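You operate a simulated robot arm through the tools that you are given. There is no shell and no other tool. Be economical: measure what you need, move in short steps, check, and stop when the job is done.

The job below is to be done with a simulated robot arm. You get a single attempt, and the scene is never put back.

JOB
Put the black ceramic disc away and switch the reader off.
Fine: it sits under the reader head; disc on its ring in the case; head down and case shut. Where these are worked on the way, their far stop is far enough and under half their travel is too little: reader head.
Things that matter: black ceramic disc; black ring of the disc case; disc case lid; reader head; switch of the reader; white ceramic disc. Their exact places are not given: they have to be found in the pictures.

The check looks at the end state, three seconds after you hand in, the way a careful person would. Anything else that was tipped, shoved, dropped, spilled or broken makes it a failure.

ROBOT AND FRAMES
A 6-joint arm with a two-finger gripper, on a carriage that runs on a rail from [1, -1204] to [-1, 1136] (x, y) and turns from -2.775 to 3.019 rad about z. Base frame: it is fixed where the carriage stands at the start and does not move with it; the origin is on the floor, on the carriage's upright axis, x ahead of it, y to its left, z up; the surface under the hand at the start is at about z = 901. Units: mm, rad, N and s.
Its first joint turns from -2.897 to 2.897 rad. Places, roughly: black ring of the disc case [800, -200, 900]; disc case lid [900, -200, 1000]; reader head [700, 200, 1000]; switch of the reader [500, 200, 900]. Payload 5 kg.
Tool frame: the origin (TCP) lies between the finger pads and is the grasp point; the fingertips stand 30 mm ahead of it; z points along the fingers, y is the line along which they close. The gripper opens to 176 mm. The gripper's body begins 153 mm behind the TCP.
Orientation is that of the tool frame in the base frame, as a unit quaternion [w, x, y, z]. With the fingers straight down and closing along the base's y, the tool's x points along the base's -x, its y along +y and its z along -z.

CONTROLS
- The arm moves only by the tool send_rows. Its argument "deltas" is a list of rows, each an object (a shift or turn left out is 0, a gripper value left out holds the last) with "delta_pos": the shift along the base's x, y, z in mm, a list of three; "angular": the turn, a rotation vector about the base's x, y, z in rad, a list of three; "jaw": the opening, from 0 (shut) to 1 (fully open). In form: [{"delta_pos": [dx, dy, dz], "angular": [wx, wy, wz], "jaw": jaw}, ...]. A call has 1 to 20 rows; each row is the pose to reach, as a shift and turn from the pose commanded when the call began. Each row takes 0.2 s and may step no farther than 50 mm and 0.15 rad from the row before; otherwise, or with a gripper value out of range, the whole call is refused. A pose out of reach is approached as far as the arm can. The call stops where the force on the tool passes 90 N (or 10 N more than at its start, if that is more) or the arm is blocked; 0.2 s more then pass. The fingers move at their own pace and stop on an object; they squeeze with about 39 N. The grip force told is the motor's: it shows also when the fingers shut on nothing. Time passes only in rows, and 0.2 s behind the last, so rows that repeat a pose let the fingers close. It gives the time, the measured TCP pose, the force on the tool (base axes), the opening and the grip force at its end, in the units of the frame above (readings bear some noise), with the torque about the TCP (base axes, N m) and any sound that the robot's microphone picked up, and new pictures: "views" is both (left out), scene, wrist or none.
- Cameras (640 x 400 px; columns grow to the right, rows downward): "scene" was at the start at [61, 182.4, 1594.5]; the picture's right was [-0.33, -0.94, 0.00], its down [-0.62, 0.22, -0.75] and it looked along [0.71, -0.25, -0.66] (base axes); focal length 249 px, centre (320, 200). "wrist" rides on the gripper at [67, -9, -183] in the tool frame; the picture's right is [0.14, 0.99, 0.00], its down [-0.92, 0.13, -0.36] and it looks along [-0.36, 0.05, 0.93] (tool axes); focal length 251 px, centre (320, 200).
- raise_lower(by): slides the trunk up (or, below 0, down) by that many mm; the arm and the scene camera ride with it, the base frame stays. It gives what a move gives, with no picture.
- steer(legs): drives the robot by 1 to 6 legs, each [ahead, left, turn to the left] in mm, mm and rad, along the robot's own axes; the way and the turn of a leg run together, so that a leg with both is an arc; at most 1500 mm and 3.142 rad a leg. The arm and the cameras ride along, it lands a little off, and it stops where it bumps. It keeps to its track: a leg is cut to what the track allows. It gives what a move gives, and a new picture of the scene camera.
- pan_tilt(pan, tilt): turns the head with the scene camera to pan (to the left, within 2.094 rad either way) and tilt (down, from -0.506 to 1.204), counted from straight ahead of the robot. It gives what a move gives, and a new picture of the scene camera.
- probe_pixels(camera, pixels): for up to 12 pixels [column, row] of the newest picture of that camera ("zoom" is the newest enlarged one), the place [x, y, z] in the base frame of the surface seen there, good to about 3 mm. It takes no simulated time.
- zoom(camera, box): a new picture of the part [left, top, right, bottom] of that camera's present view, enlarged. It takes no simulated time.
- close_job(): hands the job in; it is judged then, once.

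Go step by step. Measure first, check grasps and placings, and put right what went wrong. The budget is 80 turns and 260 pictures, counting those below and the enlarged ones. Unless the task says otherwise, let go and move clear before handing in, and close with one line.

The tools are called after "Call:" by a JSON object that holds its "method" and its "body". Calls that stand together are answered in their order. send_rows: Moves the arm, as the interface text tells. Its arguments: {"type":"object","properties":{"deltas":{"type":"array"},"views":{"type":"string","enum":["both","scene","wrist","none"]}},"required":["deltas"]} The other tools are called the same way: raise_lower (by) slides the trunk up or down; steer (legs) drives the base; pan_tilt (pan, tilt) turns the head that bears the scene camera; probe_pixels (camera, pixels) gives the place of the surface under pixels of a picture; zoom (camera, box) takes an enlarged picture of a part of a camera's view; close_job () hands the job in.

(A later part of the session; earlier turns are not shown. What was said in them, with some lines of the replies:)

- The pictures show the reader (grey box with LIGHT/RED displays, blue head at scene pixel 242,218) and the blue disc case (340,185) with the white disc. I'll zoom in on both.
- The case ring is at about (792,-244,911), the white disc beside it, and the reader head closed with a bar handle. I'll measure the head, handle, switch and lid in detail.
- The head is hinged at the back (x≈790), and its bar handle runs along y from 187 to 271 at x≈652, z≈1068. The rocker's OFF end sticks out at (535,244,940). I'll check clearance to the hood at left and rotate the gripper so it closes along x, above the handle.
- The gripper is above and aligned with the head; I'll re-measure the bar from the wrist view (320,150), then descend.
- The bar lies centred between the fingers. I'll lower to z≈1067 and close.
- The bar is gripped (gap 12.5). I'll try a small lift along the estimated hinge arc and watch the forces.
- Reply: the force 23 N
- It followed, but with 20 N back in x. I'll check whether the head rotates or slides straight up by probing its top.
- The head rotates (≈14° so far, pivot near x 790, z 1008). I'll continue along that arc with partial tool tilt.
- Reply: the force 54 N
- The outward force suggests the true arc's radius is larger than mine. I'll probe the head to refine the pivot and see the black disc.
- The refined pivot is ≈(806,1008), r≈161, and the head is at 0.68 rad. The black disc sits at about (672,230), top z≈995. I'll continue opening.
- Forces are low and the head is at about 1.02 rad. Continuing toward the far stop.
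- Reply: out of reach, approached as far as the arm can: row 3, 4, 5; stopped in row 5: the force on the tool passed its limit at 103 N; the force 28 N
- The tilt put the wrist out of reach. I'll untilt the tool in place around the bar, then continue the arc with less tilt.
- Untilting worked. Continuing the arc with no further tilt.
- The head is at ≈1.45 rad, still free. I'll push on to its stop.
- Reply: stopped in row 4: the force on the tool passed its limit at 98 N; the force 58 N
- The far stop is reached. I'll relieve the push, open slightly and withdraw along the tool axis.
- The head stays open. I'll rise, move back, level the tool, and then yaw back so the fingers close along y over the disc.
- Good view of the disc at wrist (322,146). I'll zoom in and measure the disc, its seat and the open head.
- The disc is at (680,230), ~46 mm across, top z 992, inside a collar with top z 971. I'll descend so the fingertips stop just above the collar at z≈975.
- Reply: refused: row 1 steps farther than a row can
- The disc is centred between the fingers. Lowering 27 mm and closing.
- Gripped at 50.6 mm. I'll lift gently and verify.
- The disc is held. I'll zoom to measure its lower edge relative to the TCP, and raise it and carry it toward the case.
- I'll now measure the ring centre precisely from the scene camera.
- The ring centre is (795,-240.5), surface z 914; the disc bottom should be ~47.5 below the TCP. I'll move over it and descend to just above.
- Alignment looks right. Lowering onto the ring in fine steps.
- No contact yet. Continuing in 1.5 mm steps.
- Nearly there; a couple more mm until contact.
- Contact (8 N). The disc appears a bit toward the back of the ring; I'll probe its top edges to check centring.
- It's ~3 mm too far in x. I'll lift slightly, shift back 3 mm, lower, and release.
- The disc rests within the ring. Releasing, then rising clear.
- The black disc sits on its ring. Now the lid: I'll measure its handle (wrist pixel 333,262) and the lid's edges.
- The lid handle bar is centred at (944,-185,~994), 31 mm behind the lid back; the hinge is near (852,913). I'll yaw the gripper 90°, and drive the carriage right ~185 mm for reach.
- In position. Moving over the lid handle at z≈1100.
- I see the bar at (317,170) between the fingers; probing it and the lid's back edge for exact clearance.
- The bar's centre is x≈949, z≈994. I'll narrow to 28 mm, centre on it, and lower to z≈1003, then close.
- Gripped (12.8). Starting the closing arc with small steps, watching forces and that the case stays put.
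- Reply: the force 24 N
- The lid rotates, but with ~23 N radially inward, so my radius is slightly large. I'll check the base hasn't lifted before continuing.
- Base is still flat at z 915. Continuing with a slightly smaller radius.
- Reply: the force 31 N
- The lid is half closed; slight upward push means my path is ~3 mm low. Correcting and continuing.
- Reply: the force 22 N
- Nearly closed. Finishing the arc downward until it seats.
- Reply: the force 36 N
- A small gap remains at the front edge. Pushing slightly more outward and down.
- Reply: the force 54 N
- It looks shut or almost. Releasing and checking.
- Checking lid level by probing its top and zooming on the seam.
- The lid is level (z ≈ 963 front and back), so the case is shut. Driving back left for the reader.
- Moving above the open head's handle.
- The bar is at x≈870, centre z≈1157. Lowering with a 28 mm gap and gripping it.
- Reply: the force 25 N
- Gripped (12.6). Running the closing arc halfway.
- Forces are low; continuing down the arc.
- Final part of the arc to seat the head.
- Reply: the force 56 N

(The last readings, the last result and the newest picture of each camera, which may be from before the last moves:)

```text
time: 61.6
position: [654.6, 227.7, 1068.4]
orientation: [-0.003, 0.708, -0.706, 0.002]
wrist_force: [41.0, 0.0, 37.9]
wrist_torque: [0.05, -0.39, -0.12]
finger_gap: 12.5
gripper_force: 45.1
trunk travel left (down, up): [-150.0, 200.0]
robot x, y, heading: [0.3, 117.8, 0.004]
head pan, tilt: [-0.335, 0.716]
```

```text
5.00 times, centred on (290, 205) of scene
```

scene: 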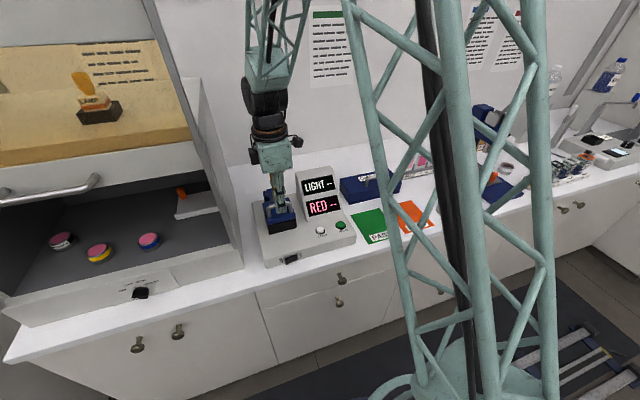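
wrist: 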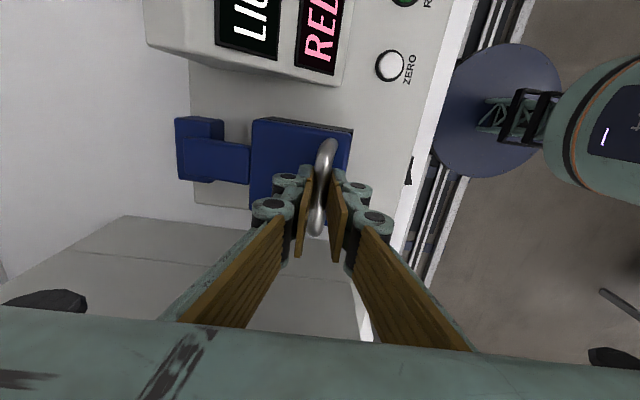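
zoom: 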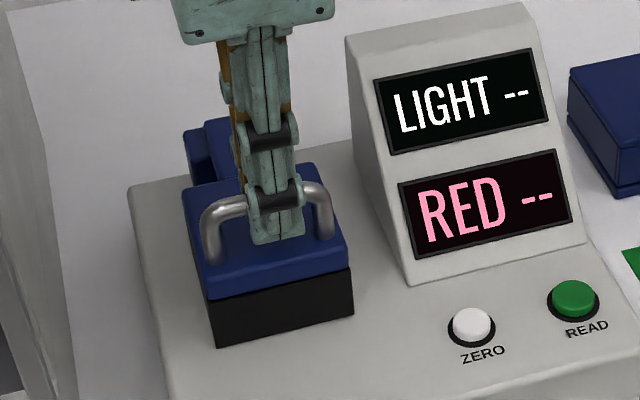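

The head is seated (TCP back at 1068, contact force). Releasing and rising, then yawing back with fingers shut to press the switch.

Call:
{"method": "send_rows", "body": {"deltas": [{"delta_pos": [0, 0, 2], "jaw": 0.2}, {"delta_pos": [0, 0, 2]}, {"delta_pos": [0, 0, 2]}, {"delta_pos": [0, 0, 40]}, {"delta_pos": [0, 0, 85]}, {"delta_pos": [0, 0, 130]}, {"delta_pos": [-40, 0, 140]}, {"delta_pos": [-80, 5, 140]}, {"delta_pos": [-120, 10, 140]}, {"delta_pos": [-150, 15, 140], "jaw": 0}], "views": "none"}}

Call:
{"method": "send_rows", "body": {"deltas": [{"angular": [0, 0, -0.143]}, {"angular": [0, 0, -0.286]}, {"angular": [0, 0, -0.428]}, {"angular": [0, 0, -0.571]}, {"angular": [0, 0, -0.714]}, {"angular": [0, 0, -0.857]}, {"angular": [0, 0, -1.0]}, {"angular": [0, 0, -1.142]}, {"angular": [0, 0, -1.285]}, {"angular": [0, 0, -1.428]}, {"angular": [0, 0, -1.571]}, {"angular": [0, 0, -1.571]}]}}

Call:
{"method": "zoom", "body": {"camera": "scene", "box": [240, 185, 340, 270]}}

```text
time: 63.8
position: [502.2, 242.9, 1207.7]
orientation: [0.003, 0.708, -0.706, 0.0]
wrist_force: [0.4, -0.6, -0.3]
wrist_torque: [0.03, 0.1, -0.01]
finger_gap: 0.1
gripper_force: 36.6
trunk travel left (down, up): [-150.0, 200.0]
robot x, y, heading: [-0.7, 118.8, 0.006]
head pan, tilt: [-0.335, 0.716]
```

```text
time: 66.4
position: [502.8, 242.7, 1207.5]
orientation: [-0.001, 0.0, 1.0, 0.0]
wrist_force: [0.3, 0.2, 0.0]
wrist_torque: [-0.02, 0.02, -0.02]
finger_gap: 0.2
gripper_force: 39.1
trunk travel left (down, up): [-150.0, 200.0]
robot x, y, heading: [-0.8, 118.7, -0.001]
head pan, tilt: [-0.335, 0.716]
```

scene: 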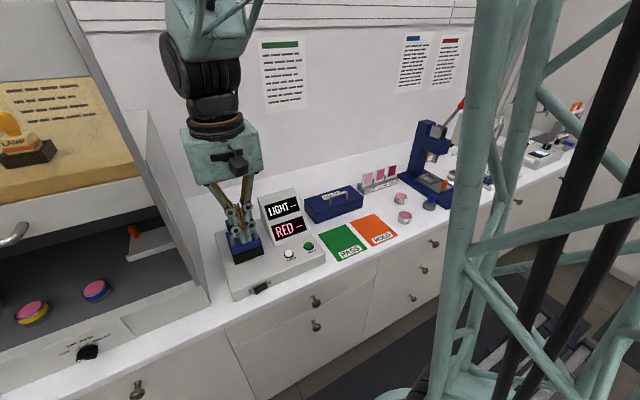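
wrist: 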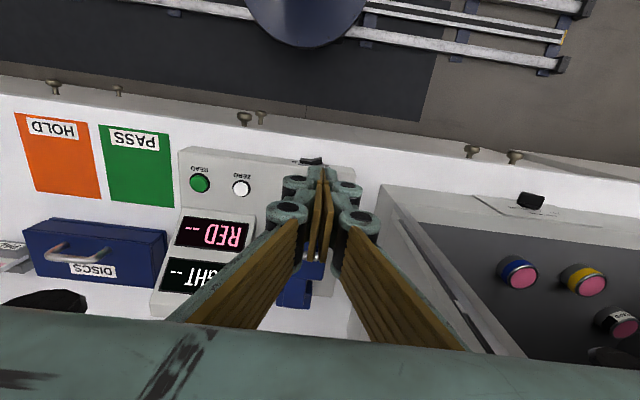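

```text
4.71 times, centred on (290, 228) of scene
```

zoom: 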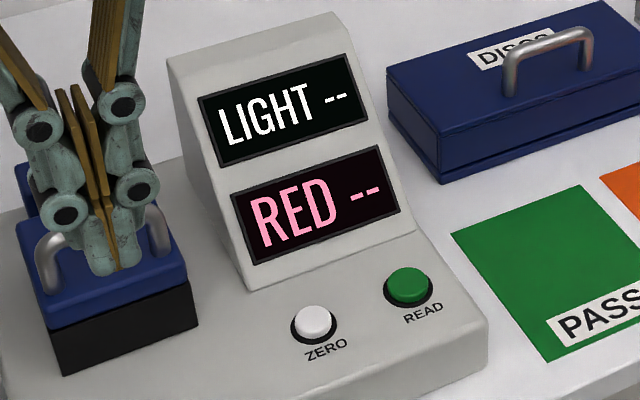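

The head is down. I'll re-measure the rocker from the scene camera (262,288).

Call:
{"method": "zoom", "body": {"camera": "scene", "box": [230, 268, 294, 308]}}

```text
10.00 times, centred on (262, 288) of scene
```

zoom: 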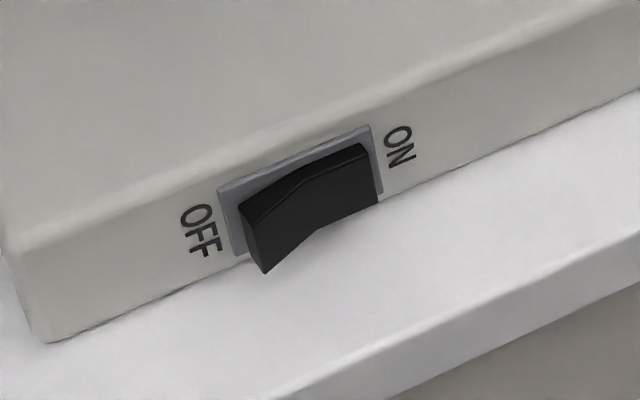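

Call:
{"method": "probe_pixels", "body": {"camera": "zoom", "pixels": [[260, 235], [255, 205], [270, 255], [300, 215], [345, 180], [230, 225], [370, 150], [240, 245], [300, 185], [375, 195], [420, 220], [350, 310]]}}

```text
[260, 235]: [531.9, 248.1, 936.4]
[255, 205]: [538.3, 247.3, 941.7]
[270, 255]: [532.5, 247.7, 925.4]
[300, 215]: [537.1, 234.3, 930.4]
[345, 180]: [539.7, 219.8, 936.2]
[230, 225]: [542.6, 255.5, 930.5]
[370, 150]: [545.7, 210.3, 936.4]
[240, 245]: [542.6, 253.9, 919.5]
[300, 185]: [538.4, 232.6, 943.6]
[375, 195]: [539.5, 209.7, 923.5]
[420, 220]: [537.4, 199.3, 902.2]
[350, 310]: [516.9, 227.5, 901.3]
```

The rocker's OFF end sticks out to x≈531 at y≈248, z 922–942. Descending in front of it with fingers shut (tip at z≈920).

Call:
{"method": "send_rows", "body": {"deltas": [{"delta_pos": [-5, 4, -45]}, {"delta_pos": [-5, 4, -93]}, {"delta_pos": [-5, 4, -141]}, {"delta_pos": [-5, 4, -189]}, {"delta_pos": [-5, 4, -230]}, {"delta_pos": [-5, 4, -257]}, {"delta_pos": [-5, 4, -257]}]}}

Call:
{"method": "zoom", "body": {"camera": "scene", "box": [220, 245, 310, 310]}}

```text
time: 68.0
position: [498.0, 247.3, 949.7]
orientation: [-0.001, -0.001, 1.0, 0.0]
wrist_force: [0.4, -0.5, -0.4]
wrist_torque: [-0.02, 0.14, -0.01]
finger_gap: 0.1
gripper_force: 38.8
trunk travel left (down, up): [-150.0, 200.0]
robot x, y, heading: [0.7, 117.5, 0.005]
head pan, tilt: [-0.335, 0.716]
```

scene: 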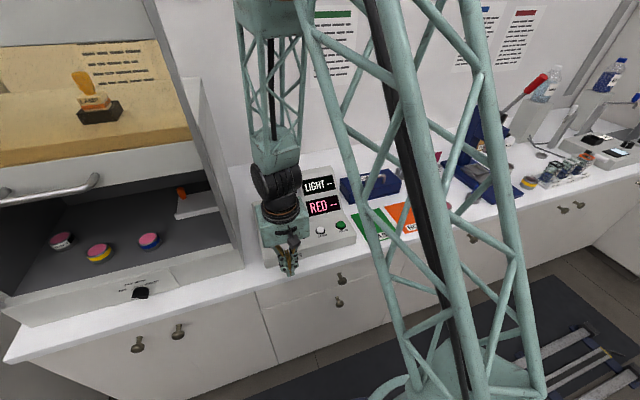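
wrist: 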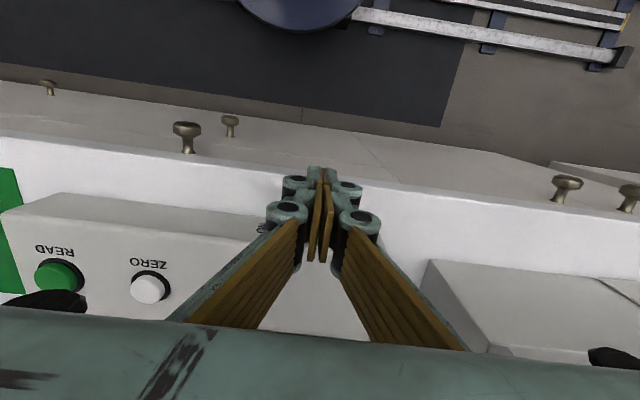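

```text
6.15 times, centred on (265, 278) of scene
```

zoom: 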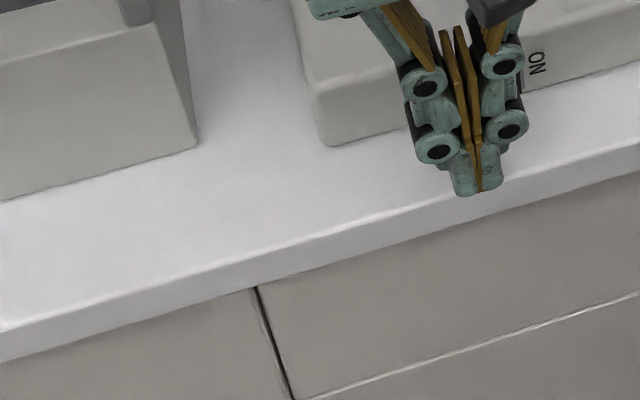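

The lower knuckles are wide, so I'll raise a little (tip z≈928) and shift 4 mm toward the OFF end, then push in +x.

Call:
{"method": "send_rows", "body": {"deltas": [{"delta_pos": [0, 4, 8]}, {"delta_pos": [10, 4, 8]}, {"delta_pos": [18, 4, 8]}, {"delta_pos": [22, 4, 8]}, {"delta_pos": [26, 4, 8]}, {"delta_pos": [30, 4, 8]}, {"delta_pos": [30, 4, 8]}]}}

```text
time: 69.6
position: [521.3, 250.7, 958.8]
orientation: [-0.002, -0.001, 1.0, -0.002]
wrist_force: [-48.3, 3.8, 3.0]
wrist_torque: [0.05, 0.98, -0.27]
finger_gap: 6.0
gripper_force: 44.6
trunk travel left (down, up): [-150.0, 200.0]
robot x, y, heading: [0.7, 118.4, 0.001]
head pan, tilt: [-0.335, 0.716]
```

scene: 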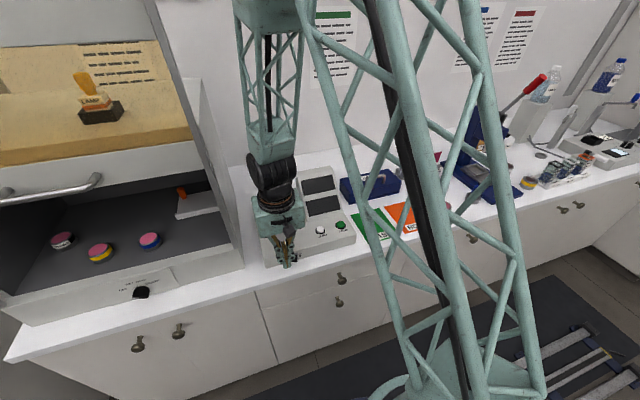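
wrist: 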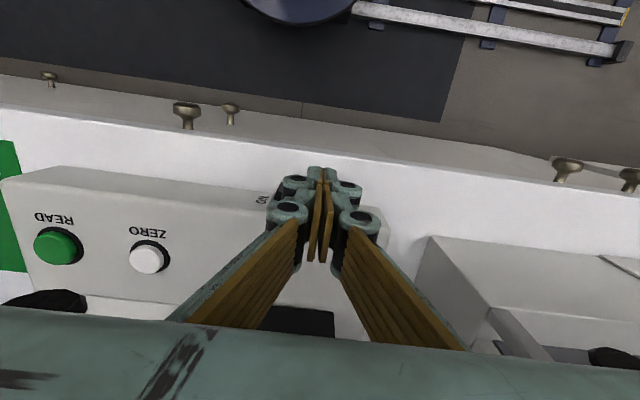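

The displays have gone dark: the reader is off. Backing straight out and rising for a final check.

Call:
{"method": "send_rows", "body": {"deltas": [{"delta_pos": [-10, 0, 0]}, {"delta_pos": [-30, 0, 0]}, {"delta_pos": [-40, 0, 35]}, {"delta_pos": [-40, 0, 80]}, {"delta_pos": [-40, 0, 125]}, {"delta_pos": [-40, -40, 150]}, {"delta_pos": [-30, -85, 180]}, {"delta_pos": [-20, -130, 200]}, {"delta_pos": [0, -175, 220]}, {"delta_pos": [0, -220, 230]}, {"delta_pos": [0, -265, 240]}, {"delta_pos": [0, -310, 250]}]}}

Call:
{"method": "zoom", "body": {"camera": "scene", "box": [240, 145, 420, 275]}}

Call:
{"method": "zoom", "body": {"camera": "scene", "box": [255, 240, 319, 280]}}

```text
refused: row 7 steps farther than a row can; nothing moved
```

```text
3.08 times, centred on (330, 210) of scene
```

zoom: 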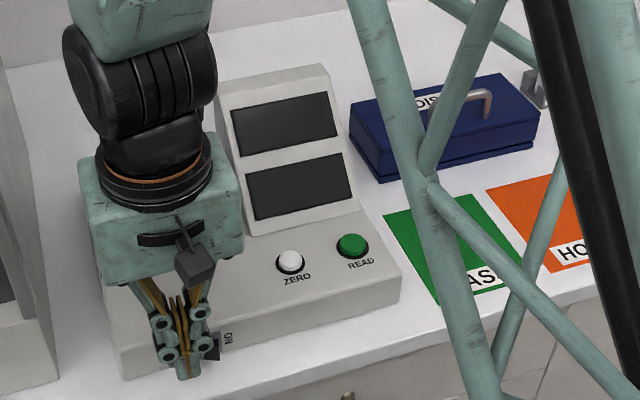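

```text
10.00 times, centred on (287, 260) of scene
```

zoom: 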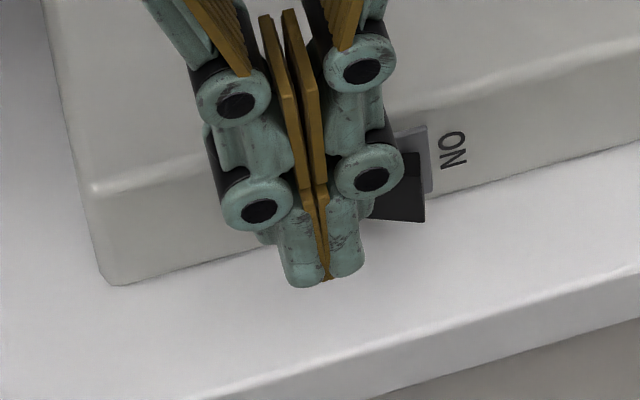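

Call:
{"method": "send_rows", "body": {"deltas": [{"delta_pos": [-10, 0, 0]}, {"delta_pos": [-30, 0, 0]}, {"delta_pos": [-35, 0, 35]}, {"delta_pos": [-35, 0, 80]}, {"delta_pos": [-35, 0, 125]}, {"delta_pos": [-35, -30, 155]}, {"delta_pos": [-35, -65, 185]}, {"delta_pos": [-20, -100, 210]}, {"delta_pos": [-10, -140, 220]}, {"delta_pos": [0, -180, 230]}, {"delta_pos": [0, -220, 240]}, {"delta_pos": [0, -260, 250]}, {"delta_pos": [0, -300, 250]}]}}

Call:
{"method": "zoom", "body": {"camera": "scene", "box": [240, 145, 420, 275]}}

Call:
{"method": "zoom", "body": {"camera": "scene", "box": [255, 240, 319, 280]}}

```text
time: 72.4
position: [528.1, -49.6, 1208.7]
orientation: [-0.001, -0.001, 1.0, 0.001]
wrist_force: [-0.8, 1.3, 0.0]
wrist_torque: [-0.1, -0.05, 0.01]
finger_gap: 0.0
gripper_force: 44.9
trunk travel left (down, up): [-150.0, 200.0]
robot x, y, heading: [-0.8, 117.3, 0.007]
head pan, tilt: [-0.335, 0.716]
```

scene: 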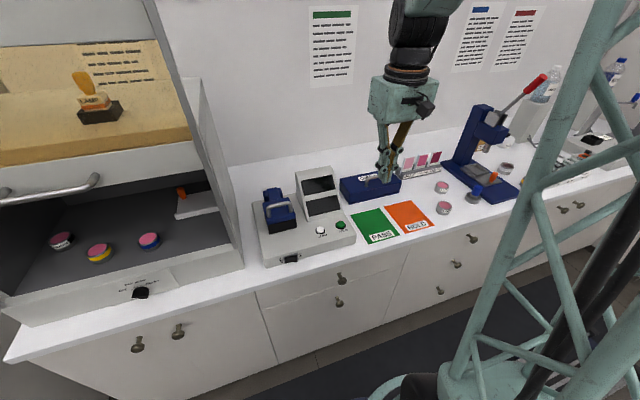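
wrist: 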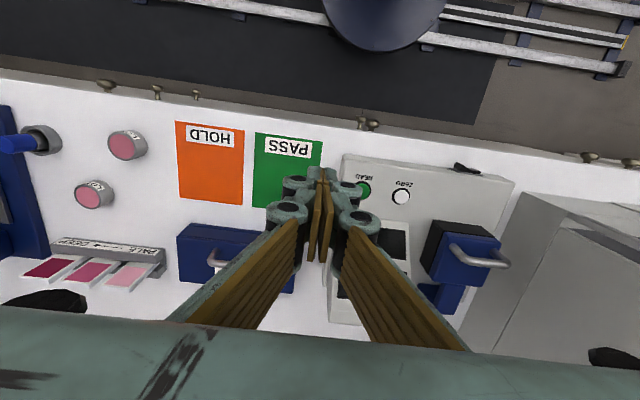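

```text
3.08 times, centred on (330, 210) of scene
```

zoom: 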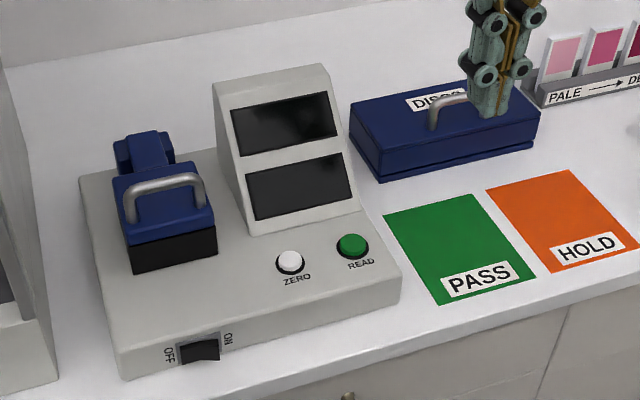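

```text
10.00 times, centred on (287, 260) of scene
```

zoom: 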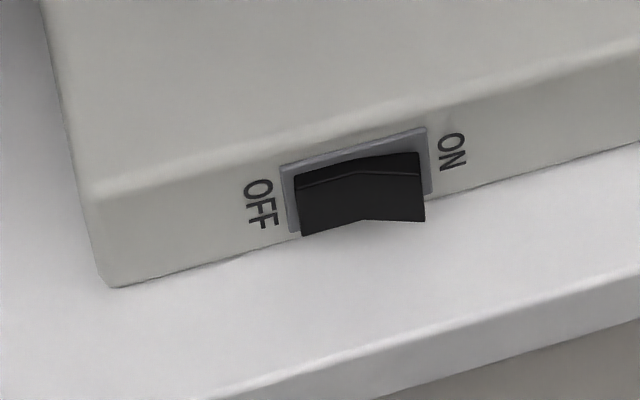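

The rocker's OFF side is now pressed in, the displays are dark, the case is shut and the head looks down. One last check that the head is level.

Call:
{"method": "probe_pixels", "body": {"camera": "wrist", "pixels": [[475, 257], [460, 240], [470, 275], [445, 295], [215, 250], [185, 240], [220, 285]]}}

```text
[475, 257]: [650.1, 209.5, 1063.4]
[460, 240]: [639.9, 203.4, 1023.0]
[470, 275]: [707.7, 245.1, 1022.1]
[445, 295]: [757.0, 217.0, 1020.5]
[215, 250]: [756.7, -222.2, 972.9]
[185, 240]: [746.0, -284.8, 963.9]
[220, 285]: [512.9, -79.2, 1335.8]
```

The head is level (z 1020–1023 front to back), as it was at the start, and everything else is in place, so I'm handing in.

Call:
{"method": "close_job", "body": {}}

```text
The job is handed in.
```

The job is done and handed in: the black disc is on its ring in the shut case, the reader head is down, and the reader is switched off.
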